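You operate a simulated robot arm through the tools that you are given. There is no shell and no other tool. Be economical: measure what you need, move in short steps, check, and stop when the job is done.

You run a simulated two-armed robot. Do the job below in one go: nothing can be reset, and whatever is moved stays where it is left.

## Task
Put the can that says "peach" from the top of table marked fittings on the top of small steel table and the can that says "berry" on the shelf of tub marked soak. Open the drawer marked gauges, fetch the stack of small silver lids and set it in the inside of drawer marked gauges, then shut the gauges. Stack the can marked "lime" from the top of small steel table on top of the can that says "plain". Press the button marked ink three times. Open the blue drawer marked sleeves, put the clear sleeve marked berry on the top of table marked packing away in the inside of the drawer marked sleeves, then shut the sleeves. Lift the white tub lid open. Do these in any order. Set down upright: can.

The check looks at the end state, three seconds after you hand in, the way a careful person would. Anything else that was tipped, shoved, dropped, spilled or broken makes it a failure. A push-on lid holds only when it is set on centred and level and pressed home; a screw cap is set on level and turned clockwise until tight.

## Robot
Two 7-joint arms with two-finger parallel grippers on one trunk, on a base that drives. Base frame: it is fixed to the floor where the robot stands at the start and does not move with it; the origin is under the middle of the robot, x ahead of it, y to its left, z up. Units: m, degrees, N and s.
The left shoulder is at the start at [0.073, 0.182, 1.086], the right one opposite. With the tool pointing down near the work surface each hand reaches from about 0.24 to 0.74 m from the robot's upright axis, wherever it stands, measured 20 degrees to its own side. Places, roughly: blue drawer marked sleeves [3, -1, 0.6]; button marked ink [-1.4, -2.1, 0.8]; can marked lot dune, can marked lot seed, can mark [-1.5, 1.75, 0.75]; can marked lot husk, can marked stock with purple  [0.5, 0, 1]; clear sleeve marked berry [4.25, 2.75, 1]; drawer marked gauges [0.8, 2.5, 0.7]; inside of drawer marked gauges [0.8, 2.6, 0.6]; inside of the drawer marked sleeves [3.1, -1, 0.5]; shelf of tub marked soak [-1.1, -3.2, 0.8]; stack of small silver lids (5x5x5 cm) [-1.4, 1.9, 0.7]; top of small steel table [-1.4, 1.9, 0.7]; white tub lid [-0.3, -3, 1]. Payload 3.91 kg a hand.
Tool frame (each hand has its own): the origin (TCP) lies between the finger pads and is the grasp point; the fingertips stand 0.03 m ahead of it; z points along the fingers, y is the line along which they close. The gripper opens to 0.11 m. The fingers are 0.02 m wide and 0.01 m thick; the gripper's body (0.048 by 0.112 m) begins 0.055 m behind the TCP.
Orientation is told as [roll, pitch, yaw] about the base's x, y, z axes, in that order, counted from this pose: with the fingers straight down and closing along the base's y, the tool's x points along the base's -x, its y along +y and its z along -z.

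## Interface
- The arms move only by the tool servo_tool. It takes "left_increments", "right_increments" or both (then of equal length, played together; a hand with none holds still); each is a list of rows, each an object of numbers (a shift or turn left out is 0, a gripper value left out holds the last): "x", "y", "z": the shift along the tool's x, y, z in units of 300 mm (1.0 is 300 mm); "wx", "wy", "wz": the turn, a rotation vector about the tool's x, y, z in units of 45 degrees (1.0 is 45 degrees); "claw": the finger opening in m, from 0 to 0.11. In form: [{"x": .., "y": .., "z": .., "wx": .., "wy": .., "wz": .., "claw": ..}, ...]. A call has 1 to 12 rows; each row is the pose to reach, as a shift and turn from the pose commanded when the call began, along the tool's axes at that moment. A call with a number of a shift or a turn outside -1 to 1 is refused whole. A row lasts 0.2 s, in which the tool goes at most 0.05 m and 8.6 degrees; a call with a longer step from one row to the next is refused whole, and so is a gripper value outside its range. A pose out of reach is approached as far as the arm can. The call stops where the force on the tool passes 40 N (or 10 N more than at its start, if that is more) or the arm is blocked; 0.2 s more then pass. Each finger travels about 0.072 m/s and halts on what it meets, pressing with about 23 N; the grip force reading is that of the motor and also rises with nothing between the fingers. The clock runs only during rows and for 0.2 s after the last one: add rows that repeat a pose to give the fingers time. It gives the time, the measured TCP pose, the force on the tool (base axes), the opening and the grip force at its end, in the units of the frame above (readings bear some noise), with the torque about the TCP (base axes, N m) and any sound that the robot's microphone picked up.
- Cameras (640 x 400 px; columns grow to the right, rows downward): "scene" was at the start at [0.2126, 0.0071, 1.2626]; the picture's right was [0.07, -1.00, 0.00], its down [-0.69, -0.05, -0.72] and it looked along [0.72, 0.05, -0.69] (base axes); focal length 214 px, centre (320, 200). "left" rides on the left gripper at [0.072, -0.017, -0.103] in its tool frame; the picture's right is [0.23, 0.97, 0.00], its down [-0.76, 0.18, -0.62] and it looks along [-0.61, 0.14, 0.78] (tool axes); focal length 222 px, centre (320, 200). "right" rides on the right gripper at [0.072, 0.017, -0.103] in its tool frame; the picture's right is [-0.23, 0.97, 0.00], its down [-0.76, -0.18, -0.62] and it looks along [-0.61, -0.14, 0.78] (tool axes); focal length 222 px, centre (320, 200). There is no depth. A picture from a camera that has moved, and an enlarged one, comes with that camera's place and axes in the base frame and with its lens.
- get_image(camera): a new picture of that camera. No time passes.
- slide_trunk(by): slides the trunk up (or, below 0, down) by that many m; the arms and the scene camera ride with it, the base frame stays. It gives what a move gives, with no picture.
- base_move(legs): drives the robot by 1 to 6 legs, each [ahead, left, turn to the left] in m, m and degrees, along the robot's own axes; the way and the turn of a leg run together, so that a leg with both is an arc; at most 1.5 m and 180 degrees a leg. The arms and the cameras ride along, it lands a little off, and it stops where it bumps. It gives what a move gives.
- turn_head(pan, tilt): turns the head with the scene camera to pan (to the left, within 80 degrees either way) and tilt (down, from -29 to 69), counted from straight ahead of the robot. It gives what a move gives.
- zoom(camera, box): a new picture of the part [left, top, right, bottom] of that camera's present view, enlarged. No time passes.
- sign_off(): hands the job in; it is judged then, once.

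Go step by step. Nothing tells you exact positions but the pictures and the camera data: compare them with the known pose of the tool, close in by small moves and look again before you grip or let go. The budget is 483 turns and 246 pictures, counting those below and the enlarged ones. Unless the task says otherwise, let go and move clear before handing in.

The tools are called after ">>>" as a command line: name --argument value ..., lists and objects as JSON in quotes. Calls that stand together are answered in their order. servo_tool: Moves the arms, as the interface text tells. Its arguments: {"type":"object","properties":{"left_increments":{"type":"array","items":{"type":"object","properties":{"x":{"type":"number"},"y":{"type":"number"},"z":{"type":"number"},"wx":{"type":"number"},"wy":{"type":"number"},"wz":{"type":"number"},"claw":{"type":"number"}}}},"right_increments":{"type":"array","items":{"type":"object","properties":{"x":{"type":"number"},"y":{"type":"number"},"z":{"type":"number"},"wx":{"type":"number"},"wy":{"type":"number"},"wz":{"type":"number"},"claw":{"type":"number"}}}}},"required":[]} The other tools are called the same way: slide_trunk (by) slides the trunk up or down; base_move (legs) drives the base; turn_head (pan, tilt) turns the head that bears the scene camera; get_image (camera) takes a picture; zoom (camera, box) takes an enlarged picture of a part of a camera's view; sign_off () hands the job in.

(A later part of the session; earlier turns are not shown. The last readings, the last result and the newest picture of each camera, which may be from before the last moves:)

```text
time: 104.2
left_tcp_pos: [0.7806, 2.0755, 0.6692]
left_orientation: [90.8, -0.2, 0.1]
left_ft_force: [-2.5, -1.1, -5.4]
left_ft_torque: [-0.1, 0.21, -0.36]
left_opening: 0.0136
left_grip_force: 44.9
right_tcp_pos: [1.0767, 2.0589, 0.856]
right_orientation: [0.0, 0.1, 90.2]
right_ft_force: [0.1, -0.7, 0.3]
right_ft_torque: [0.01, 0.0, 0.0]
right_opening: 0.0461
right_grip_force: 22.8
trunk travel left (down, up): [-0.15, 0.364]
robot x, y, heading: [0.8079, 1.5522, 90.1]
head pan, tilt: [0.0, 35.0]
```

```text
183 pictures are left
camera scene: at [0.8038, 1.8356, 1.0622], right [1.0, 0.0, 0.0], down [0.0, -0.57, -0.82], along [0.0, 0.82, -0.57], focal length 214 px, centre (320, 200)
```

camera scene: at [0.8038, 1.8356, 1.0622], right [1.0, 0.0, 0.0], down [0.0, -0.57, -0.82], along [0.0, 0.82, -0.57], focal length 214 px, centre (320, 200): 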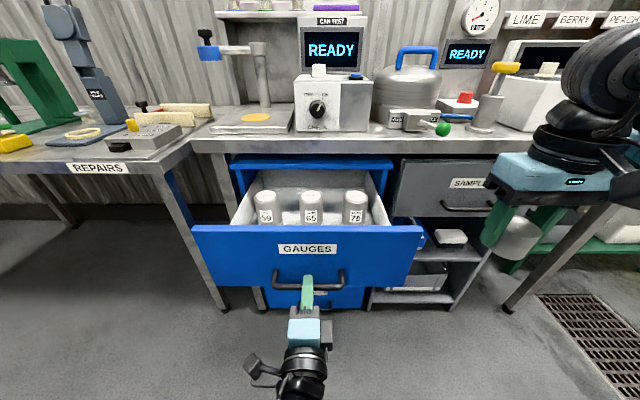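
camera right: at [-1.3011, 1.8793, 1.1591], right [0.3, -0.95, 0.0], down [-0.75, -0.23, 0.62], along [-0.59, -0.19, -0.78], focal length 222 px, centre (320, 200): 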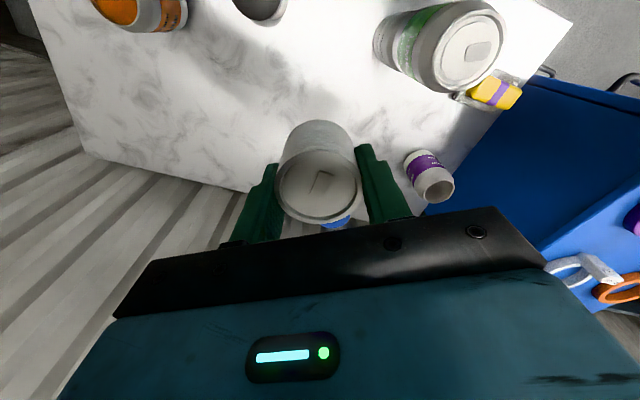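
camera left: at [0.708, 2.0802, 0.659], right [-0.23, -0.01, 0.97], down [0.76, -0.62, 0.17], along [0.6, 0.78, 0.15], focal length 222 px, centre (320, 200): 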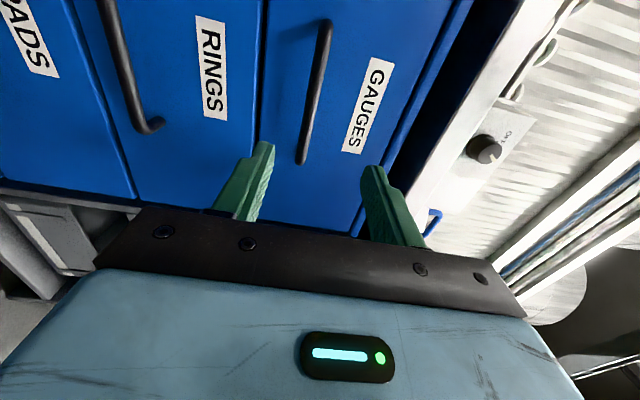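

Drawer opened; three gauge cans inside at the back. I pull a bit more and look in.

>>> servo_tool --left_increments '[{"z": -0.08}, {"z": -0.16}, {"z": -0.22}, {"z": -0.22}]'

>>> turn_head --pan 0 --tilt 60

>>> get_image --camera "scene"

>>> get_image --camera "right"

```text
time: 105.2
left_tcp_pos: [0.7805, 2.0082, 0.6694]
left_orientation: [90.9, -0.3, 0.2]
left_ft_force: [-15.6, -0.6, 7.2]
left_ft_torque: [0.09, 0.32, 0.06]
left_opening: 0.0136
left_grip_force: 44.4
right_tcp_pos: [1.0757, 2.0566, 0.8566]
right_orientation: [-0.1, -0.1, 90.3]
right_ft_force: [0.7, -0.1, 0.0]
right_ft_torque: [0.03, 0.01, -0.01]
right_opening: 0.0462
right_grip_force: 22.9
trunk travel left (down, up): [-0.15, 0.364]
robot x, y, heading: [0.8044, 1.5517, 90.0]
head pan, tilt: [0.0, 35.0]
```

```text
time: 106.1
left_tcp_pos: [0.7801, 2.0078, 0.6684]
left_orientation: [91.0, -0.3, 0.3]
left_ft_force: [-21.2, 0.3, 13.0]
left_ft_torque: [0.18, 0.24, 0.9]
left_opening: 0.0137
left_grip_force: 44.8
right_tcp_pos: [1.0769, 2.0568, 0.8567]
right_orientation: [0.0, 0.0, 90.3]
right_ft_force: [0.1, 0.7, -0.5]
right_ft_torque: [0.0, -0.01, -0.01]
right_opening: 0.0463
right_grip_force: 23.0
trunk travel left (down, up): [-0.15, 0.364]
robot x, y, heading: [0.8063, 1.5496, 90.0]
head pan, tilt: [0.0, 60.0]
```

```text
182 pictures are left
camera scene: at [0.8027, 1.8132, 1.0283], right [1.0, 0.0, 0.0], down [0.0, -0.87, -0.5], along [0.0, 0.5, -0.87], focal length 214 px, centre (320, 200)
```

scene: 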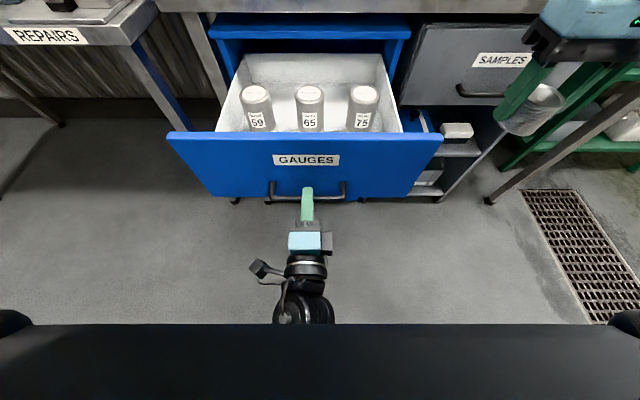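

```text
181 pictures are left
camera right: at [1.0583, 1.985, 0.9592], right [-0.97, 0.22, 0.0], down [0.17, 0.76, 0.62], along [0.14, 0.61, -0.78], focal length 222 px, centre (320, 200)
```

right: 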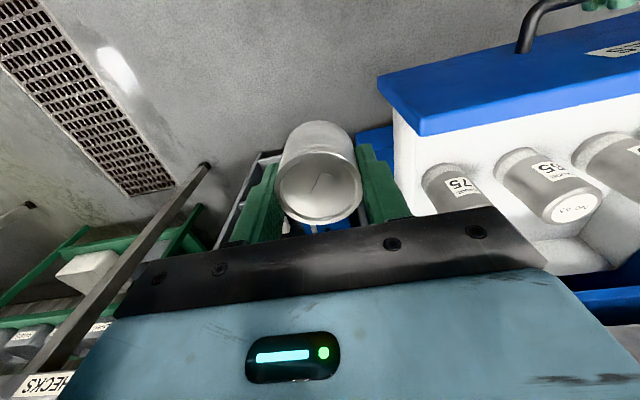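

Drawer fully open enough (front ~y 2.05); free floor in front of the cans, y≈2.07–2.20. I release the handle and move the left hand aside.

>>> servo_tool --left_increments '[{"claw": 0.04}, {"claw": 0.06}, {"claw": 0.06}, {"z": -0.08}, {"z": -0.16}, {"z": -0.16, "x": 0.1}, {"z": -0.16, "x": 0.25}, {"z": -0.16, "x": 0.4}, {"z": -0.16, "x": 0.55}, {"z": -0.16, "x": 0.7}]'

>>> zoom --camera "scene" --box '[160, 40, 450, 220]'

>>> zoom --camera "right" --box '[380, 40, 640, 220]'

```text
time: 108.3
left_tcp_pos: [0.5715, 1.9651, 0.657]
left_orientation: [90.7, -0.3, 0.1]
left_ft_force: [0.0, -0.5, -0.4]
left_ft_torque: [0.0, -0.01, -0.01]
left_opening: 0.06
left_grip_force: 0.0
left hand out of reach, approached as far as the arm can: row 10
right_tcp_pos: [1.0776, 2.0577, 0.855]
right_orientation: [0.1, -0.1, 90.2]
right_ft_force: [-0.9, 0.3, -1.1]
right_ft_torque: [0.0, -0.04, 0.01]
right_opening: 0.046
right_grip_force: 22.5
trunk travel left (down, up): [-0.15, 0.364]
robot x, y, heading: [0.8086, 1.5518, 90.1]
head pan, tilt: [0.0, 60.0]
```

```text
2.21 times, centred on (305, 130) of scene
camera zoom: at [0.8039, 1.8138, 1.028], right [1.0, 0.0, 0.0], down [0.0, -0.87, -0.5], along [0.0, 0.5, -0.87], focal length 473 px, centre (353, 354)
```

zoom: 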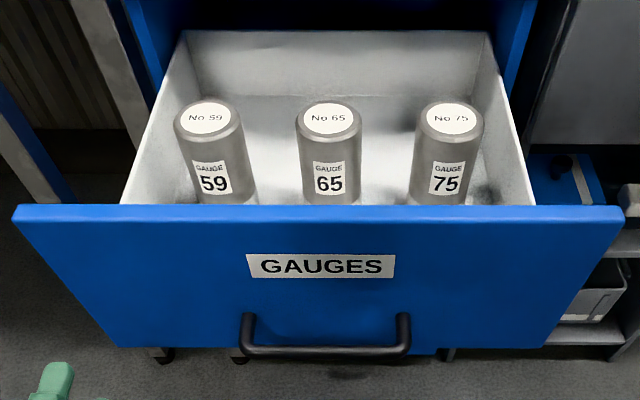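

```text
2.22 times, centred on (510, 130) of right
camera zoom: at [1.0595, 1.9856, 0.9586], right [-0.97, 0.22, 0.0], down [0.17, 0.76, 0.62], along [0.14, 0.61, -0.78], focal length 494 px, centre (-102, 356)
```

zoom: 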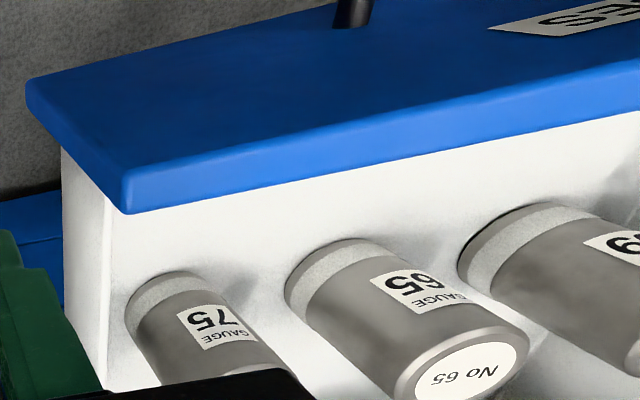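

Interior gap between front wall (y≈2.078) and cans (y≈2.207); floor ≈0.61. I bring the lids above y≈2.142, x≈0.78 with the wrist turned so its camera is sideways.

>>> servo_tool --right_increments '[{"z": -0.15, "wz": -0.1}, {"x": -0.04, "y": 0.14, "z": -0.15, "wz": -0.25}, {"x": -0.08, "y": 0.28, "z": -0.15, "wz": -0.4}, {"x": -0.12, "y": 0.42, "z": -0.15, "wz": -0.55}, {"x": -0.16, "y": 0.56, "z": -0.15, "wz": -0.7}, {"x": -0.2, "y": 0.7, "z": -0.15, "wz": -0.85}, {"x": -0.24, "y": 0.84, "z": -0.15, "wz": -1.0}, {"x": -0.28, "y": 0.98, "z": -0.15, "wz": -1.0}]'

>>> servo_tool --right_increments '[{"wz": -0.167}, {"wz": -0.333}, {"wz": -0.5}, {"wz": -0.667}, {"wz": -0.833}, {"wz": -1.0}]'

>>> get_image --camera "right"

>>> get_image --camera "scene"

```text
time: 110.1
left_tcp_pos: [0.5724, 1.9645, 0.6577]
left_orientation: [90.6, -0.3, 0.2]
left_ft_force: [0.1, -0.1, -0.1]
left_ft_torque: [-0.02, -0.01, -0.01]
left_opening: 0.0603
left_grip_force: 0.2
right_tcp_pos: [0.7833, 2.1418, 0.8991]
right_orientation: [0.0, 0.1, 135.3]
right_ft_force: [-0.2, -0.4, -1.7]
right_ft_torque: [0.04, -0.02, 0.01]
right_opening: 0.0464
right_grip_force: 23.5
trunk travel left (down, up): [-0.15, 0.364]
robot x, y, heading: [0.8077, 1.5531, 90.0]
head pan, tilt: [0.0, 60.0]
```

```text
time: 111.5
left_tcp_pos: [0.574, 1.9647, 0.6575]
left_orientation: [90.8, -0.2, 0.1]
left_ft_force: [-0.7, 0.5, 0.7]
left_ft_torque: [0.04, 0.0, -0.02]
left_opening: 0.0599
left_grip_force: 0.1
right_tcp_pos: [0.7814, 1.9915, 0.8789]
right_orientation: [-0.1, -0.1, 179.6]
right_ft_force: [0.1, -0.8, -0.4]
right_ft_torque: [0.01, -0.03, -0.02]
right_opening: 0.0462
right_grip_force: 22.9
right hand out of reach, approached as far as the arm can: row 2, 3, 4, 5, 6
trunk travel left (down, up): [-0.15, 0.364]
robot x, y, heading: [0.8092, 1.5475, 90.0]
head pan, tilt: [0.0, 60.0]
```

```text
178 pictures are left
camera right: at [0.853, 1.9742, 0.9817], right [-0.23, -0.97, 0.0], down [-0.76, 0.18, 0.62], along [-0.61, 0.15, -0.78], focal length 222 px, centre (320, 200)
```

right: 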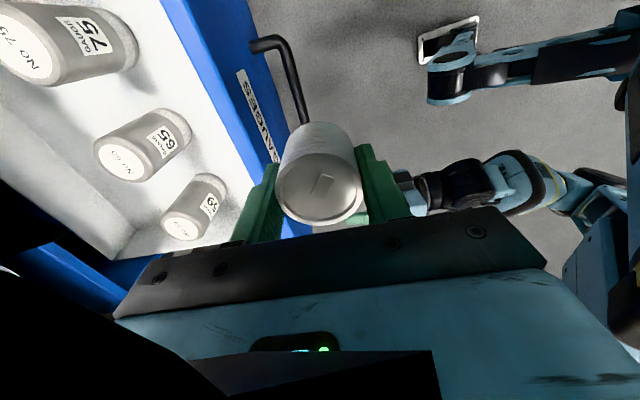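

```text
177 pictures are left
camera scene: at [0.8042, 1.8134, 1.0281], right [1.0, 0.0, 0.0], down [0.0, -0.87, -0.5], along [0.0, 0.5, -0.87], focal length 214 px, centre (320, 200)
```

scene: 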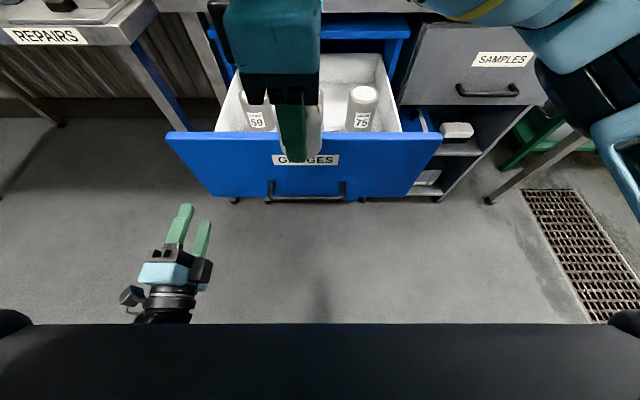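

The right wrist limits reach at this yaw. I'll try the opposite turn (yaw 0).

>>> servo_tool --right_increments '[{"wz": 0.167}, {"wz": 0.333}, {"wz": 0.5}, {"wz": 0.667}, {"wz": 0.833}, {"wz": 1.0}]'

>>> servo_tool --right_increments '[{"wz": 0.167}, {"wz": 0.333}, {"wz": 0.5}, {"wz": 0.667}, {"wz": 0.833}, {"wz": 1.0}]'

>>> servo_tool --right_increments '[{"wz": 0.167}, {"wz": 0.333}, {"wz": 0.5}, {"wz": 0.667}, {"wz": 0.833}, {"wz": 1.0}]'

>>> servo_tool --right_increments '[{"wz": 0.167}, {"wz": 0.333}, {"wz": 0.5}, {"wz": 0.667}, {"wz": 0.833}, {"wz": 1.0}]'

```text
time: 112.9
left_tcp_pos: [0.5729, 1.9649, 0.6566]
left_orientation: [90.8, -0.3, 0.1]
left_ft_force: [-0.2, 1.0, -0.6]
left_ft_torque: [0.0, 0.0, 0.0]
left_opening: 0.06
left_grip_force: 0.2
right_tcp_pos: [0.7832, 1.991, 0.8777]
right_orientation: [-0.1, 0.0, 135.1]
right_ft_force: [0.1, 0.1, -1.0]
right_ft_torque: [0.0, -0.01, 0.04]
right_opening: 0.0462
right_grip_force: 22.8
trunk travel left (down, up): [-0.15, 0.364]
robot x, y, heading: [0.8072, 1.5483, 90.2]
head pan, tilt: [0.0, 60.0]
```

```text
time: 114.3
left_tcp_pos: [0.5735, 1.9651, 0.6568]
left_orientation: [90.8, -0.3, 0.1]
left_ft_force: [-0.6, -0.3, -0.3]
left_ft_torque: [-0.03, 0.03, 0.0]
left_opening: 0.06
left_grip_force: 0.1
right_tcp_pos: [0.7826, 1.9914, 0.8785]
right_orientation: [0.0, 0.0, 90.1]
right_ft_force: [-0.2, 0.5, -1.0]
right_ft_torque: [-0.04, -0.02, 0.02]
right_opening: 0.046
right_grip_force: 23.2
trunk travel left (down, up): [-0.15, 0.364]
robot x, y, heading: [0.8055, 1.5499, 90.1]
head pan, tilt: [0.0, 60.0]
```

```text
time: 115.7
left_tcp_pos: [0.5737, 1.9658, 0.6576]
left_orientation: [90.8, -0.3, 0.1]
left_ft_force: [-0.3, 0.5, -0.3]
left_ft_torque: [-0.02, 0.04, -0.04]
left_opening: 0.06
left_grip_force: 0.1
right_tcp_pos: [0.7829, 1.9915, 0.8783]
right_orientation: [0.0, 0.0, 45.1]
right_ft_force: [-0.1, 0.4, -0.8]
right_ft_torque: [-0.03, 0.02, 0.0]
right_opening: 0.0463
right_grip_force: 22.8
trunk travel left (down, up): [-0.15, 0.364]
robot x, y, heading: [0.811, 1.5536, 90.0]
head pan, tilt: [0.0, 60.0]
```

```text
time: 117.1
left_tcp_pos: [0.5723, 1.965, 0.657]
left_orientation: [90.9, -0.3, 0.0]
left_ft_force: [1.0, 0.1, 0.8]
left_ft_torque: [0.01, -0.04, 0.0]
left_opening: 0.06
left_grip_force: 0.1
right_tcp_pos: [0.7829, 1.9909, 0.8783]
right_orientation: [0.0, 0.0, 0.2]
right_ft_force: [-0.1, 0.1, -0.4]
right_ft_torque: [-0.04, 0.01, 0.01]
right_opening: 0.0463
right_grip_force: 23.3
trunk travel left (down, up): [-0.15, 0.364]
robot x, y, heading: [0.8075, 1.55, 90.3]
head pan, tilt: [0.0, 60.0]
```

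Yaw 0 is reachable. Now move over the target spot.

>>> servo_tool --right_increments '[{"x": -0.05, "y": 0.12, "z": -0.07}, {"x": -0.1, "y": 0.25, "z": -0.07}, {"x": -0.15, "y": 0.38, "z": -0.07}, {"x": -0.193, "y": 0.503, "z": -0.07}, {"x": -0.193, "y": 0.503, "z": -0.07}]'

>>> get_image --camera "right"

>>> get_image --camera "scene"

```text
time: 118.3
left_tcp_pos: [0.5727, 1.9645, 0.6568]
left_orientation: [90.7, -0.3, 0.1]
left_ft_force: [0.0, 0.2, 0.1]
left_ft_torque: [-0.01, 0.03, 0.01]
left_opening: 0.06
left_grip_force: 0.1
right_tcp_pos: [0.8403, 2.1427, 0.9001]
right_orientation: [0.0, 0.0, 0.3]
right_ft_force: [0.3, 0.0, 0.0]
right_ft_torque: [0.0, -0.02, 0.02]
right_opening: 0.0462
right_grip_force: 22.9
trunk travel left (down, up): [-0.15, 0.364]
robot x, y, heading: [0.8051, 1.5485, 90.3]
head pan, tilt: [0.0, 60.0]
```

```text
176 pictures are left
camera right: at [0.7682, 2.1593, 1.0032], right [0.22, 0.97, 0.0], down [0.76, -0.17, 0.62], along [0.61, -0.14, -0.78], focal length 222 px, centre (320, 200)
```

right: 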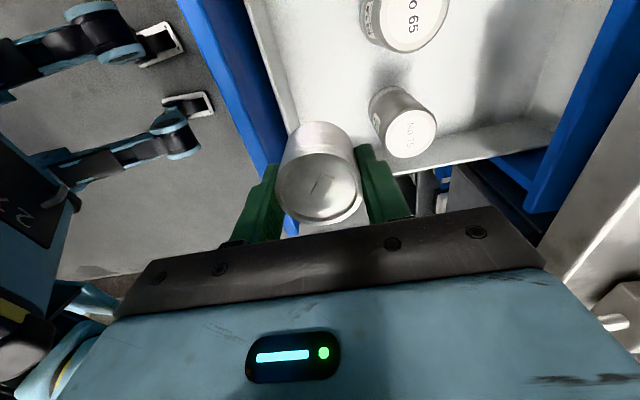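

```text
175 pictures are left
camera scene: at [0.8042, 1.8138, 1.028], right [1.0, 0.0, 0.0], down [0.0, -0.87, -0.5], along [0.0, 0.5, -0.87], focal length 214 px, centre (320, 200)
```

scene: 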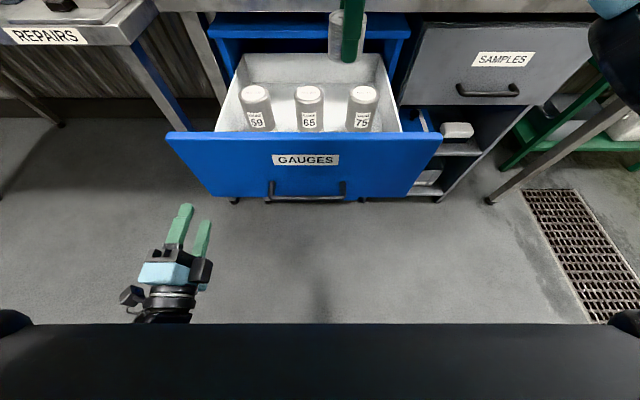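

>>> zoom --camera "right" --box '[200, 0, 480, 230]'

```text
1.74 times, centred on (340, 115) of right
camera zoom: at [0.7682, 2.1593, 1.0032], right [0.22, 0.97, 0.0], down [0.76, -0.17, 0.62], along [0.61, -0.14, -0.78], focal length 386 px, centre (285, 348)
```

zoom: 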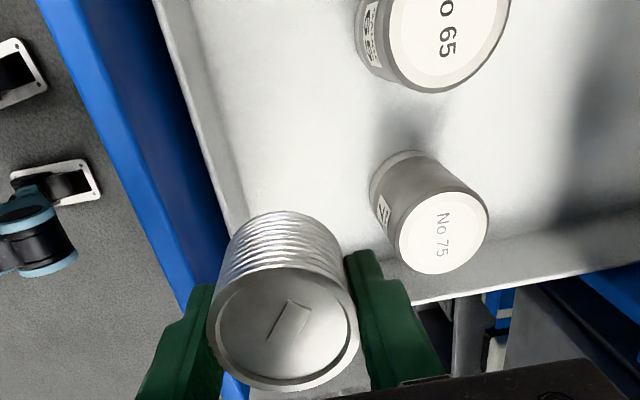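

I shift slightly to y≈2.148 and descend part-way, checking.

>>> servo_tool --right_increments '[{"y": 0.018, "z": 0.1}, {"y": 0.018, "z": 0.25}, {"y": 0.018, "z": 0.4}, {"y": 0.018, "z": 0.5}, {"y": 0.018, "z": 0.55}, {"y": 0.018, "z": 0.55}]'

>>> get_image --camera "right"

>>> zoom --camera "scene" --box '[200, 30, 440, 200]'

```text
time: 119.7
left_tcp_pos: [0.5732, 1.9651, 0.6577]
left_orientation: [90.8, -0.4, 0.1]
left_ft_force: [0.3, -0.9, 0.1]
left_ft_torque: [0.0, -0.01, 0.0]
left_opening: 0.06
left_grip_force: 0.0
right_tcp_pos: [0.8409, 2.1484, 0.7329]
right_orientation: [0.0, -0.1, 0.2]
right_ft_force: [0.0, 0.0, -1.3]
right_ft_torque: [0.01, 0.03, 0.01]
right_opening: 0.0462
right_grip_force: 22.5
trunk travel left (down, up): [-0.15, 0.364]
robot x, y, heading: [0.804, 1.5488, 90.3]
head pan, tilt: [0.0, 60.0]
```

```text
173 pictures are left
camera right: at [0.767, 2.1655, 0.8363], right [0.22, 0.97, 0.0], down [0.76, -0.17, 0.62], along [0.61, -0.14, -0.78], focal length 222 px, centre (320, 200)
```

right: 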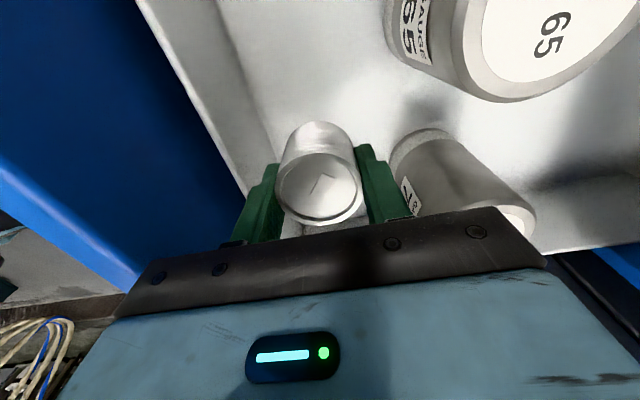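

```text
2.35 times, centred on (320, 115) of scene
camera zoom: at [0.8041, 1.8139, 1.028], right [1.0, 0.0, 0.0], down [0.0, -0.87, -0.5], along [0.0, 0.5, -0.87], focal length 505 px, centre (320, 400)
```

zoom: 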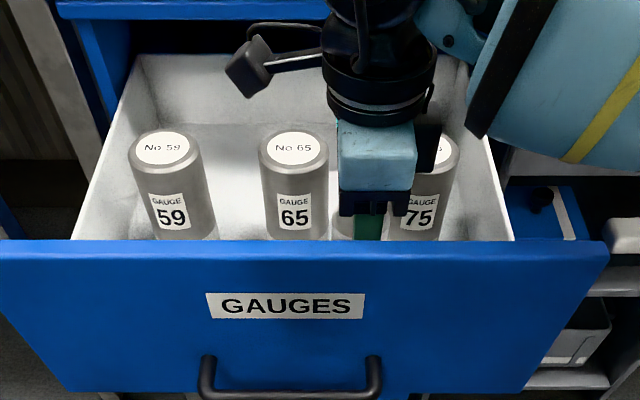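

Clear so far. Descend further to near the floor, in small steps.

>>> servo_tool --right_increments '[{"z": 0.08}, {"z": 0.16}, {"z": 0.22}, {"z": 0.25}, {"z": 0.25}]'

>>> get_image --camera "right"

```text
time: 120.9
left_tcp_pos: [0.5727, 1.9644, 0.6569]
left_orientation: [90.9, -0.3, 0.1]
left_ft_force: [-0.2, -0.2, -0.7]
left_ft_torque: [0.01, 0.03, 0.02]
left_opening: 0.06
left_grip_force: 0.1
right_tcp_pos: [0.8402, 2.1482, 0.6605]
right_orientation: [0.1, 0.1, 0.2]
right_ft_force: [0.3, -0.2, 6.0]
right_ft_torque: [-0.09, -0.06, 0.05]
right_opening: 0.0463
right_grip_force: 23.7
trunk travel left (down, up): [-0.15, 0.364]
robot x, y, heading: [0.8066, 1.5512, 90.4]
head pan, tilt: [0.0, 60.0]
```

```text
171 pictures are left
camera right: at [0.767, 2.1648, 0.764], right [0.22, 0.97, 0.0], down [0.76, -0.18, 0.62], along [0.61, -0.14, -0.78], focal length 222 px, centre (320, 200)
```

right: 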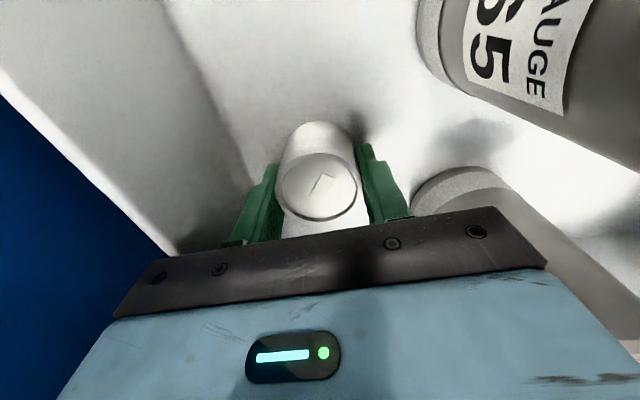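

>>> zoom --camera "right" --box '[100, 90, 480, 310]'

>>> zoom --camera "scene" --box '[260, 30, 420, 150]'

```text
1.68 times, centred on (290, 200) of right
camera zoom: at [0.767, 2.1648, 0.764], right [0.22, 0.97, 0.0], down [0.76, -0.18, 0.62], along [0.61, -0.14, -0.78], focal length 374 px, centre (370, 200)
```

zoom: 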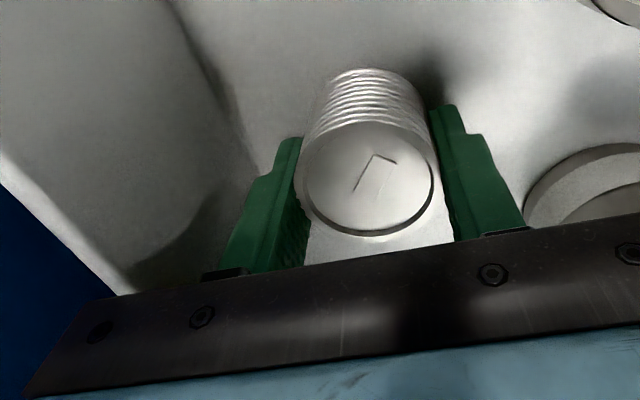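

```text
3.33 times, centred on (340, 90) of scene
camera zoom: at [0.8042, 1.8133, 1.0283], right [1.0, 0.0, 0.0], down [0.0, -0.87, -0.5], along [0.0, 0.5, -0.87], focal length 715 px, centre (253, 567)
```

zoom: 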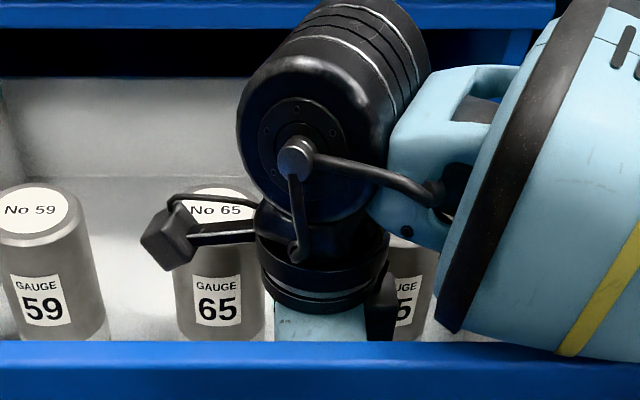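

Contact is through the lids on the floor (6 N, centred). I open slightly and check.

>>> servo_tool --right_increments '[{"claw": 0.05}, {"claw": 0.054}, {"claw": 0.058}, {"claw": 0.058}]'

>>> zoom --camera "right" --box '[100, 90, 480, 310]'

```text
time: 121.9
left_tcp_pos: [0.5738, 1.9637, 0.6572]
left_orientation: [90.8, -0.4, 0.1]
left_ft_force: [0.7, -0.3, 0.1]
left_ft_torque: [0.0, -0.02, -0.03]
left_opening: 0.06
left_grip_force: 0.1
right_tcp_pos: [0.8393, 2.148, 0.6598]
right_orientation: [0.0, 0.0, 0.2]
right_ft_force: [-0.8, 0.2, 0.4]
right_ft_torque: [0.02, 0.0, -0.01]
right_opening: 0.0579
right_grip_force: 0.0
trunk travel left (down, up): [-0.15, 0.364]
robot x, y, heading: [0.8035, 1.5469, 90.1]
head pan, tilt: [0.0, 60.0]
```

```text
1.68 times, centred on (290, 200) of right
camera zoom: at [0.767, 2.1643, 0.7637], right [0.22, 0.97, 0.0], down [0.76, -0.18, 0.62], along [0.61, -0.14, -0.78], focal length 374 px, centre (370, 200)
```

zoom: 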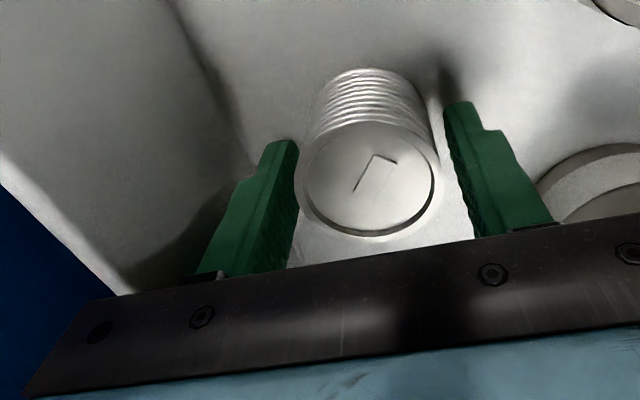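

Lids stand on the floor. Raise the right hand straight up and away.

>>> servo_tool --right_increments '[{"z": -0.1}, {"z": -0.25}, {"z": -0.4}, {"z": -0.56}, {"z": -0.72}, {"z": -0.88}, {"z": -0.88, "x": -0.15, "y": -0.05}, {"z": -0.88, "x": -0.3, "y": -0.15}, {"z": -0.88, "x": -0.45, "y": -0.25}, {"z": -0.88, "x": -0.6, "y": -0.35}, {"z": -0.88, "x": -0.75, "y": -0.4}]'

>>> get_image --camera "scene"

>>> get_image --camera "left"

```text
refused: row 8 steps farther than a row can; nothing moved
```

```text
167 pictures are left
camera scene: at [0.8042, 1.8128, 1.0284], right [1.0, 0.0, 0.0], down [0.0, -0.87, -0.5], along [0.0, 0.5, -0.87], focal length 214 px, centre (320, 200)
```

scene: 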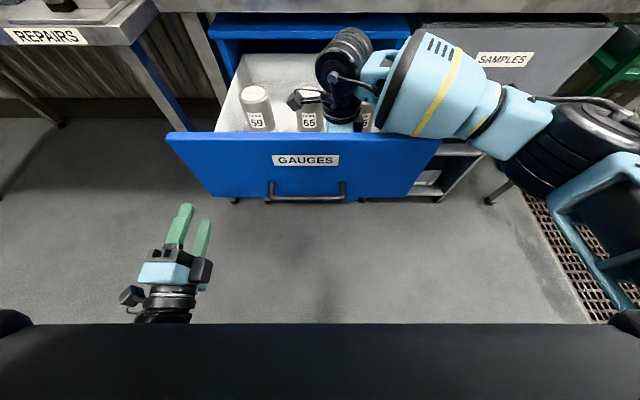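

```text
166 pictures are left
camera left: at [0.5009, 1.861, 0.6392], right [-0.23, -0.01, 0.97], down [0.76, -0.62, 0.17], along [0.6, 0.78, 0.16], focal length 222 px, centre (320, 200)
```

left: 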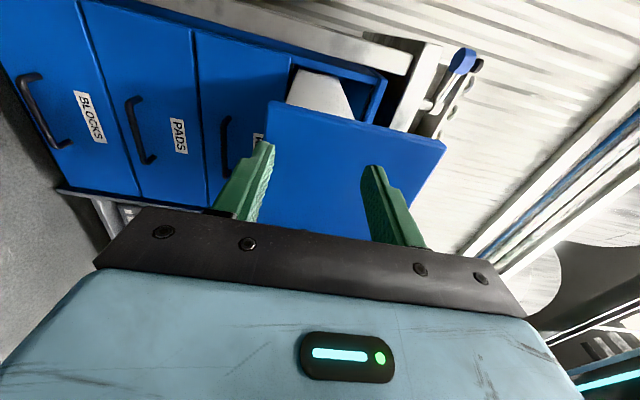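

>>> servo_tool --right_increments '[{"z": -0.1}, {"z": -0.25}, {"z": -0.4}, {"z": -0.56}, {"z": -0.72}, {"z": -0.88}, {"z": -0.88, "x": -0.14, "y": -0.05}, {"z": -0.88, "x": -0.28, "y": -0.1}, {"z": -0.88, "x": -0.42, "y": -0.15}, {"z": -0.88, "x": -0.56, "y": -0.2}, {"z": -0.88, "x": -0.7, "y": -0.25}]'

>>> get_image --camera "scene"

```text
time: 124.3
left_tcp_pos: [0.5739, 1.9652, 0.6579]
left_orientation: [90.8, -0.1, 0.1]
left_ft_force: [-0.3, -0.5, -0.3]
left_ft_torque: [-0.01, -0.01, -0.02]
left_opening: 0.06
left_grip_force: 0.1
right_tcp_pos: [1.052, 2.0709, 0.9245]
right_orientation: [-0.1, 0.0, 0.3]
right_ft_force: [0.0, 1.2, -0.7]
right_ft_torque: [-0.03, -0.02, 0.0]
right_opening: 0.058
right_grip_force: 0.1
trunk travel left (down, up): [-0.15, 0.364]
robot x, y, heading: [0.8068, 1.551, 90.3]
head pan, tilt: [0.0, 60.0]
```

```text
165 pictures are left
camera scene: at [0.8046, 1.8136, 1.0281], right [1.0, 0.0, 0.0], down [0.0, -0.87, -0.5], along [0.0, 0.5, -0.87], focal length 214 px, centre (320, 200)
```

scene: 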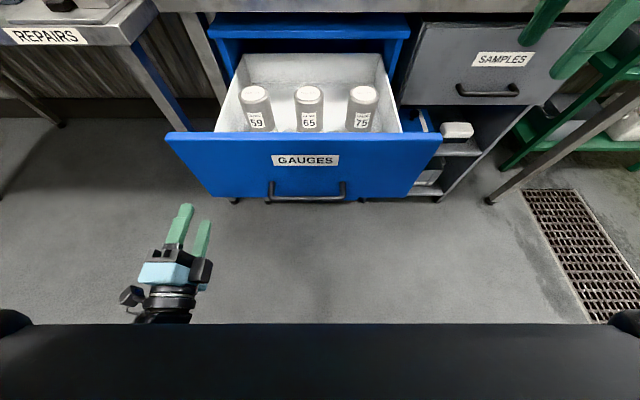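

Now I close the drawer by pushing its face with the closed left fingers.

>>> servo_tool --left_increments '[{"z": -0.1, "claw": 0.0}, {"z": -0.1, "x": -0.14, "y": 0.05}, {"z": -0.1, "x": -0.28, "y": 0.1}, {"z": -0.1, "x": -0.42, "y": 0.15}, {"z": -0.1, "x": -0.56, "y": 0.2}, {"z": -0.1, "x": -0.68, "y": 0.22}, {"z": -0.1, "x": -0.68, "y": 0.22}]'

>>> get_image --camera "scene"

```text
time: 125.6
left_tcp_pos: [0.6978, 1.9355, 0.6891]
left_orientation: [93.2, 14.0, 0.0]
left_ft_force: [-1.3, 0.4, -0.2]
left_ft_torque: [0.02, -0.02, 0.04]
left_opening: 0.0001
left_grip_force: 22.8
left hand out of reach, approached as far as the arm can: row 1, 2, 3, 4
right_tcp_pos: [1.0504, 2.0721, 0.9237]
right_orientation: [-0.1, 0.0, 0.2]
right_ft_force: [-0.1, -0.4, -0.1]
right_ft_torque: [0.01, 0.01, 0.01]
right_opening: 0.0579
right_grip_force: 0.2
trunk travel left (down, up): [-0.15, 0.364]
robot x, y, heading: [0.8085, 1.5453, 90.0]
head pan, tilt: [0.0, 60.0]
stopped in row 6 (left hand): the arm was blocked; the commanded pose is now the measured one
```

```text
164 pictures are left
camera scene: at [0.8041, 1.8139, 1.028], right [1.0, 0.0, 0.0], down [0.0, -0.87, -0.5], along [0.0, 0.5, -0.87], focal length 214 px, centre (320, 200)
```

scene: 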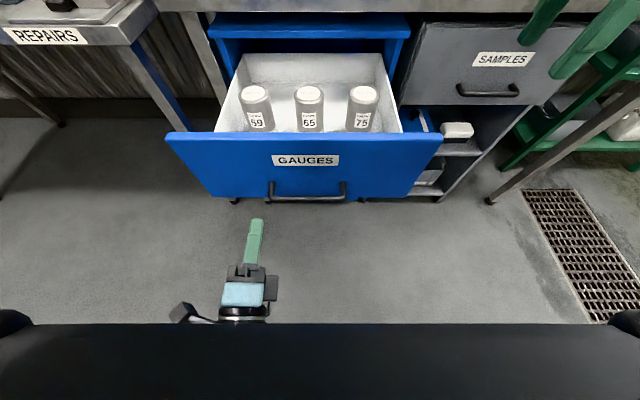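

The arm was limited near the body; I raise it, straighten it while moving forward toward the panel.

>>> servo_tool --left_increments '[{"y": 0.07, "wz": -0.1}, {"y": 0.14, "wz": -0.2}, {"y": 0.16, "z": 0.1, "x": -0.05, "wz": -0.31}, {"y": 0.16, "z": 0.2, "x": -0.12, "wz": -0.31}, {"y": 0.16, "z": 0.26, "x": -0.2, "wz": -0.31}, {"y": 0.16, "z": 0.26, "x": -0.2, "wz": -0.31}]'

>>> get_image --camera "scene"

```text
time: 126.8
left_tcp_pos: [0.7583, 1.9919, 0.6991]
left_orientation: [92.9, 8.3, -4.3]
left_ft_force: [0.0, -0.9, 0.1]
left_ft_torque: [0.01, 0.0, 0.01]
left_opening: 0.0
left_grip_force: 22.9
left hand out of reach, approached as far as the arm can: row 1, 2
right_tcp_pos: [1.0495, 2.0713, 0.924]
right_orientation: [-0.1, 0.1, 0.2]
right_ft_force: [-0.7, -0.2, -0.4]
right_ft_torque: [-0.01, -0.02, 0.02]
right_opening: 0.0578
right_grip_force: 0.0
trunk travel left (down, up): [-0.15, 0.364]
robot x, y, heading: [0.8066, 1.5495, 90.2]
head pan, tilt: [0.0, 60.0]
stopped in row 5 (left hand): the arm was blocked; the commanded pose is now the measured one
```

```text
163 pictures are left
camera scene: at [0.804, 1.8138, 1.028], right [1.0, 0.0, 0.0], down [0.0, -0.87, -0.5], along [0.0, 0.5, -0.87], focal length 214 px, centre (320, 200)
```

scene: 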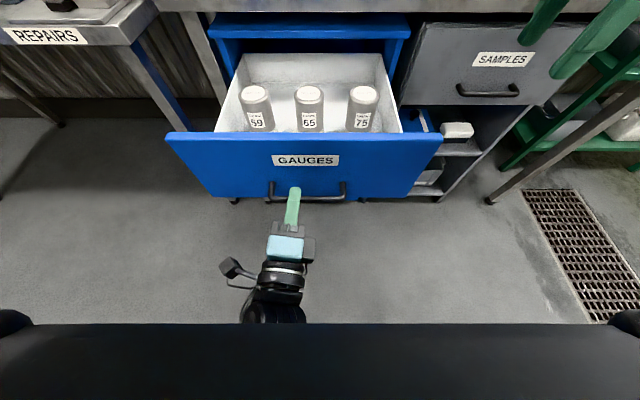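

The fingertips are just above the handle bar, near the panel. I push forward.

>>> servo_tool --left_increments '[{"z": 0.08, "y": 0.02}, {"z": 0.16, "y": 0.03}, {"z": 0.26, "y": 0.03}, {"z": 0.36, "y": 0.03}, {"z": 0.46, "y": 0.03}, {"z": 0.56, "y": 0.03}, {"z": 0.66, "y": 0.03}, {"z": 0.76, "y": 0.03}, {"z": 0.86, "y": 0.03}, {"z": 0.96, "y": 0.03}]'

>>> get_image --camera "scene"

```text
time: 129.0
left_tcp_pos: [0.7855, 2.28, 0.7214]
left_orientation: [92.8, 8.3, -4.4]
left_ft_force: [0.2, -0.1, -0.9]
left_ft_torque: [0.01, 0.0, -0.03]
left_opening: 0.0
left_grip_force: 22.8
right_tcp_pos: [1.0509, 2.0719, 0.9252]
right_orientation: [-0.1, 0.0, 0.2]
right_ft_force: [-0.2, 0.3, -0.2]
right_ft_torque: [0.03, -0.04, 0.02]
right_opening: 0.058
right_grip_force: 0.1
trunk travel left (down, up): [-0.15, 0.364]
robot x, y, heading: [0.8053, 1.5489, 90.2]
head pan, tilt: [0.0, 60.0]
```

```text
162 pictures are left
camera scene: at [0.8042, 1.8141, 1.0279], right [1.0, 0.0, 0.0], down [0.0, -0.87, -0.5], along [0.0, 0.5, -0.87], focal length 214 px, centre (320, 200)
```

scene: 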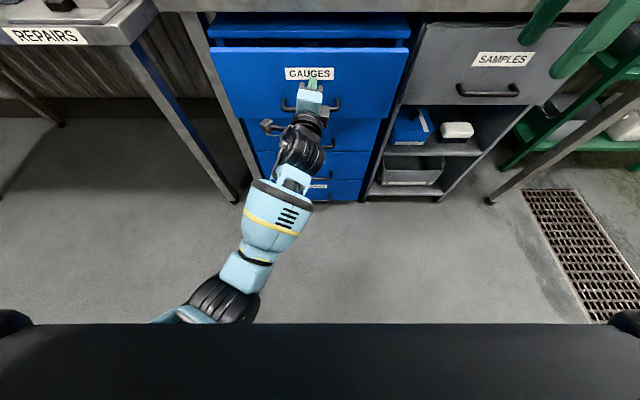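

Nearly shut; I push the remaining ~5 cm until it resists.

>>> servo_tool --left_increments '[{"z": 0.06}, {"z": 0.12}, {"z": 0.15}, {"z": 0.17}, {"z": 0.19}, {"z": 0.2}]'

>>> zoom --camera "scene" --box '[200, 0, 420, 150]'

```text
time: 130.4
left_tcp_pos: [0.7886, 2.3364, 0.7247]
left_orientation: [92.8, 8.3, -4.5]
left_ft_force: [-4.2, -26.2, -5.0]
left_ft_torque: [-0.26, -0.02, 0.37]
left_opening: 0.0001
left_grip_force: 23.2
right_tcp_pos: [1.0503, 2.0691, 0.9264]
right_orientation: [0.0, -0.1, 0.4]
right_ft_force: [-0.2, -0.5, -0.3]
right_ft_torque: [0.02, 0.0, -0.02]
right_opening: 0.058
right_grip_force: 0.1
trunk travel left (down, up): [-0.15, 0.364]
robot x, y, heading: [0.809, 1.5503, 90.2]
head pan, tilt: [0.0, 60.0]
```

```text
2.67 times, centred on (310, 75) of scene
camera zoom: at [0.8036, 1.8119, 1.0284], right [1.0, 0.0, 0.0], down [0.0, -0.87, -0.5], along [0.0, 0.5, -0.87], focal length 572 px, centre (347, 533)
```

zoom: 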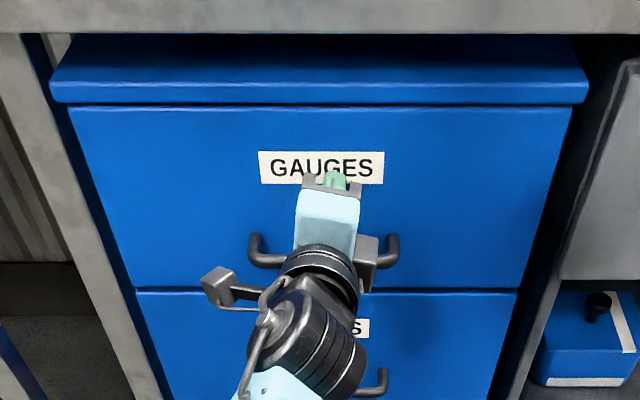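

Gauges is shut. I retract the left hand, back the base off, and restore arm postures.

>>> servo_tool --left_increments '[{"z": -0.1}, {"z": -0.25}, {"z": -0.4}, {"z": -0.55}, {"z": -0.7}, {"z": -0.8, "y": 0.1}, {"z": -0.8, "y": 0.25}, {"z": -0.8, "y": 0.4}, {"z": -0.8, "y": 0.55}]'

>>> base_move --legs '[[-0.3, 0, 0]]'

>>> slide_trunk --by 0.2

>>> servo_tool --left_increments '[{"wx": 0.167}, {"wx": 0.333}, {"wx": 0.5}, {"wx": 0.667}, {"wx": 0.833}, {"wx": 1.0}]' --right_increments '[{"wz": -0.167}, {"wz": -0.333}, {"wz": -0.5}, {"wz": -0.667}, {"wz": -0.833}, {"wz": -1.0}]'

>>> servo_tool --left_increments '[{"wx": 0.167}, {"wx": 0.333}, {"wx": 0.5}, {"wx": 0.667}, {"wx": 0.833}, {"wx": 1.0}]' --right_increments '[{"wz": -0.167}, {"wz": -0.333}, {"wz": -0.5}, {"wz": -0.667}, {"wz": -0.833}, {"wz": -1.0}]'

>>> turn_head --pan -60 --tilt 22

>>> get_image --camera "scene"

```text
time: 132.4
left_tcp_pos: [0.7891, 2.0885, 0.8711]
left_orientation: [92.6, 9.8, -4.3]
left_ft_force: [-0.1, -0.1, 0.5]
left_ft_torque: [0.01, 0.0, -0.01]
left_opening: 0.0
left_grip_force: 23.7
right_tcp_pos: [1.0512, 2.0715, 0.9241]
right_orientation: [0.0, 0.1, 0.2]
right_ft_force: [-0.1, -1.1, 0.6]
right_ft_torque: [0.04, 0.0, 0.0]
right_opening: 0.0583
right_grip_force: 0.0
trunk travel left (down, up): [-0.15, 0.364]
robot x, y, heading: [0.8072, 1.5486, 90.3]
head pan, tilt: [0.0, 60.0]
```

```text
time: 134.4
left_tcp_pos: [0.7899, 1.7924, 0.8743]
left_orientation: [92.9, 9.4, -4.1]
left_ft_force: [-0.8, -0.3, -0.3]
left_ft_torque: [0.01, -0.02, -0.03]
left_opening: 0.0
left_grip_force: 22.8
right_tcp_pos: [1.0522, 1.7734, 0.9244]
right_orientation: [0.0, 0.0, 0.2]
right_ft_force: [0.8, -0.4, -0.1]
right_ft_torque: [0.03, -0.02, -0.03]
right_opening: 0.0579
right_grip_force: 0.0
trunk travel left (down, up): [-0.15, 0.364]
robot x, y, heading: [0.8081, 1.2492, 90.1]
head pan, tilt: [0.0, 60.0]
```

```text
time: 136.6
left_tcp_pos: [0.7881, 1.792, 1.0746]
left_orientation: [92.9, 9.4, -4.0]
left_ft_force: [0.5, 0.0, 0.5]
left_ft_torque: [0.04, -0.02, 0.0]
left_opening: 0.0
left_grip_force: 23.6
right_tcp_pos: [1.0521, 1.7734, 1.1232]
right_orientation: [-0.1, 0.0, 0.3]
right_ft_force: [-0.1, -0.1, 0.6]
right_ft_torque: [0.02, -0.05, 0.01]
right_opening: 0.0581
right_grip_force: 0.0
trunk travel left (down, up): [-0.35, 0.164]
robot x, y, heading: [0.8082, 1.252, 90.2]
head pan, tilt: [0.0, 60.0]
```

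```text
time: 138.0
left_tcp_pos: [0.7731, 1.8236, 1.0426]
left_orientation: [47.3, 11.4, -2.6]
left_ft_force: [-0.5, 0.6, -0.2]
left_ft_torque: [-0.02, 0.01, 0.0]
left_opening: 0.0003
left_grip_force: 22.7
left hand out of reach, approached as far as the arm can: row 6
right_tcp_pos: [1.0527, 1.7734, 1.1235]
right_orientation: [0.0, 0.1, 45.3]
right_ft_force: [0.1, -0.2, 0.3]
right_ft_torque: [-0.03, 0.02, 0.01]
right_opening: 0.0579
right_grip_force: 0.0
trunk travel left (down, up): [-0.35, 0.164]
robot x, y, heading: [0.8069, 1.2473, 90.3]
head pan, tilt: [0.0, 60.0]
```

```text
time: 139.6
left_tcp_pos: [0.77, 1.9124, 0.9912]
left_orientation: [17.0, 10.5, -1.7]
left_ft_force: [-0.2, 0.7, 0.4]
left_ft_torque: [0.01, 0.0, 0.02]
left_opening: 0.0001
left_grip_force: 23.1
left hand out of reach, approached as far as the arm can: row 1, 2, 3, 4, 5, 6
right_tcp_pos: [1.052, 1.7731, 1.1245]
right_orientation: [0.0, 0.0, 90.3]
right_ft_force: [-0.4, 0.1, 0.6]
right_ft_torque: [-0.02, 0.03, 0.01]
right_opening: 0.0581
right_grip_force: 0.0
trunk travel left (down, up): [-0.35, 0.164]
robot x, y, heading: [0.8096, 1.252, 90.0]
head pan, tilt: [0.0, 60.0]
stopped in row 6 (left hand): the arm was blocked; the commanded pose is now the measured one
```

```text
time: 140.9
left_tcp_pos: [0.7705, 1.9124, 0.9914]
left_orientation: [17.2, 10.6, -1.8]
left_ft_force: [0.0, 0.5, 0.5]
left_ft_torque: [0.01, -0.01, 0.01]
left_opening: 0.0002
left_grip_force: 22.9
right_tcp_pos: [1.0529, 1.7732, 1.1246]
right_orientation: [0.0, 0.0, 90.3]
right_ft_force: [0.0, -0.4, 0.0]
right_ft_torque: [0.02, 0.0, -0.03]
right_opening: 0.058
right_grip_force: 0.1
trunk travel left (down, up): [-0.35, 0.164]
robot x, y, heading: [0.8044, 1.252, 90.2]
head pan, tilt: [-60.0, 22.0]
```

```text
160 pictures are left
camera scene: at [0.886, 1.4312, 1.2966], right [0.5, -0.86, 0.0], down [-0.32, -0.19, -0.93], along [0.8, 0.47, -0.38], focal length 214 px, centre (320, 200)
```

scene: 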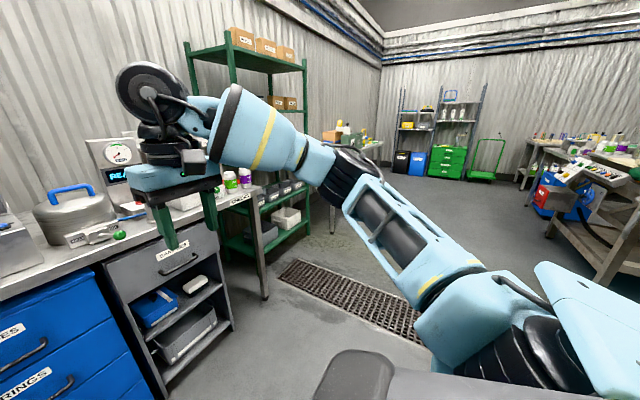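

I bring the left hand back to its home posture.

>>> servo_tool --left_increments '[{"x": 0.05, "y": -0.1, "z": -0.05}, {"x": 0.1, "y": -0.2, "z": -0.1}, {"x": 0.18, "y": -0.28, "z": -0.16, "wz": -0.15}, {"x": 0.26, "y": -0.36, "z": -0.22, "wz": -0.3}, {"x": 0.34, "y": -0.44, "z": -0.28, "wz": -0.45}, {"x": 0.42, "y": -0.52, "z": -0.34, "wz": -0.6}, {"x": 0.5, "y": -0.6, "z": -0.4, "wz": -0.75}, {"x": 0.58, "y": -0.68, "z": -0.46, "wz": -0.9}, {"x": 0.63, "y": -0.73, "z": -0.5, "wz": -1.0}]'

>>> servo_tool --left_increments '[{"wz": -0.16}, {"wz": -0.32}, {"wz": -0.48}, {"wz": -0.64}, {"wz": -0.8}, {"wz": -0.95}]'

```text
time: 142.9
left_tcp_pos: [0.4783, 1.8203, 0.9514]
left_orientation: [20.4, -4.5, 42.0]
left_ft_force: [-0.6, -0.2, 0.4]
left_ft_torque: [-0.02, -0.01, 0.0]
left_opening: 0.0001
left_grip_force: 22.9
left hand out of reach, approached as far as the arm can: row 1, 2, 3, 4, 5, 6, 7, 8, 9
right_tcp_pos: [1.053, 1.7739, 1.1242]
right_orientation: [-0.1, 0.1, 90.2]
right_ft_force: [0.5, -0.8, 0.0]
right_ft_torque: [0.0, -0.01, 0.01]
right_opening: 0.0581
right_grip_force: 0.0
trunk travel left (down, up): [-0.35, 0.164]
robot x, y, heading: [0.8053, 1.2485, 90.4]
head pan, tilt: [-60.0, 22.0]
```

```text
time: 144.3
left_tcp_pos: [0.4825, 1.8248, 0.9481]
left_orientation: [12.5, -16.1, 83.5]
left_ft_force: [-0.4, -0.1, 1.0]
left_ft_torque: [0.0, 0.0, 0.01]
left_opening: 0.0
left_grip_force: 23.1
right_tcp_pos: [1.053, 1.7721, 1.1251]
right_orientation: [0.0, 0.0, 90.4]
right_ft_force: [-0.1, 0.0, -0.3]
right_ft_torque: [-0.06, -0.02, 0.01]
right_opening: 0.0578
right_grip_force: 0.1
trunk travel left (down, up): [-0.35, 0.164]
robot x, y, heading: [0.8099, 1.2514, 90.1]
head pan, tilt: [-60.0, 22.0]
```

>>> servo_tool --left_increments '[{"x": 0.08, "y": -0.05, "z": -0.1, "wx": 0.05, "wy": 0.06, "wz": -0.02, "claw": 0.08}, {"x": 0.15, "y": -0.1, "z": -0.2, "wx": 0.1, "wy": 0.12, "wz": -0.05}, {"x": 0.22, "y": -0.15, "z": -0.31, "wx": 0.15, "wy": 0.18, "wz": -0.07}, {"x": 0.29, "y": -0.2, "z": -0.42, "wx": 0.2, "wy": 0.24, "wz": -0.1}, {"x": 0.36, "y": -0.25, "z": -0.53, "wx": 0.25, "wy": 0.3, "wz": -0.12}, {"x": 0.41, "y": -0.3, "z": -0.64, "wx": 0.28, "wy": 0.36, "wz": -0.14}, {"x": 0.45, "y": -0.33, "z": -0.73, "wx": 0.28, "wy": 0.36, "wz": -0.14}]'

```text
time: 146.1
left_tcp_pos: [0.3782, 1.7356, 1.0572]
left_orientation: [-2.4, 1.8, 94.1]
left_ft_force: [-0.9, 0.5, -0.4]
left_ft_torque: [-0.01, 0.02, 0.01]
left_opening: 0.0799
left_grip_force: 0.0
left hand out of reach, approached as far as the arm can: row 1, 2, 3, 4, 5, 6, 7
right_tcp_pos: [1.051, 1.7723, 1.1243]
right_orientation: [-0.1, 0.0, 90.4]
right_ft_force: [-0.1, 0.0, -0.6]
right_ft_torque: [0.0, -0.03, 0.02]
right_opening: 0.058
right_grip_force: 0.2
trunk travel left (down, up): [-0.35, 0.164]
robot x, y, heading: [0.8058, 1.2468, 90.1]
head pan, tilt: [-60.0, 22.0]
stopped in row 7 (left hand): the arm was blocked; the commanded pose is now the measured one
```

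>>> servo_tool --left_increments '[{"z": -0.12}, {"z": -0.24, "y": -0.08}, {"z": -0.36, "y": -0.2}, {"z": -0.36, "y": -0.34}, {"z": -0.36, "y": -0.48}, {"z": -0.36, "y": -0.6, "wz": 0.09}]'

>>> turn_head --pan 45 --tilt 25

>>> get_image --camera "scene"

```text
refused: row 3 steps farther than a row can; nothing moved
```

```text
time: 147.9
left_tcp_pos: [0.3797, 1.7357, 1.0576]
left_orientation: [-2.3, 1.8, 94.1]
left_ft_force: [-0.5, 0.1, 0.0]
left_ft_torque: [0.01, 0.0, 0.01]
left_opening: 0.0798
left_grip_force: 0.0
right_tcp_pos: [1.0536, 1.7724, 1.1244]
right_orientation: [0.0, 0.0, 90.3]
right_ft_force: [0.7, 0.2, -1.0]
right_ft_torque: [-0.02, 0.03, -0.02]
right_opening: 0.0581
right_grip_force: 0.0
trunk travel left (down, up): [-0.35, 0.164]
robot x, y, heading: [0.8074, 1.2499, 90.3]
head pan, tilt: [45.0, 25.0]
```

```text
159 pictures are left
camera scene: at [0.7405, 1.4496, 1.2918], right [0.71, 0.71, 0.0], down [0.3, -0.3, -0.91], along [-0.64, 0.64, -0.42], focal length 214 px, centre (320, 200)
```

scene: 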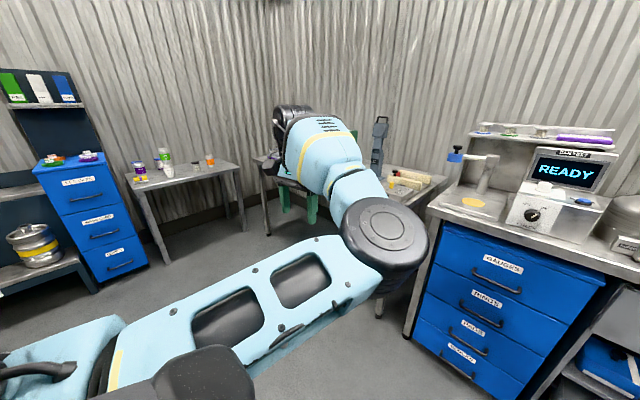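

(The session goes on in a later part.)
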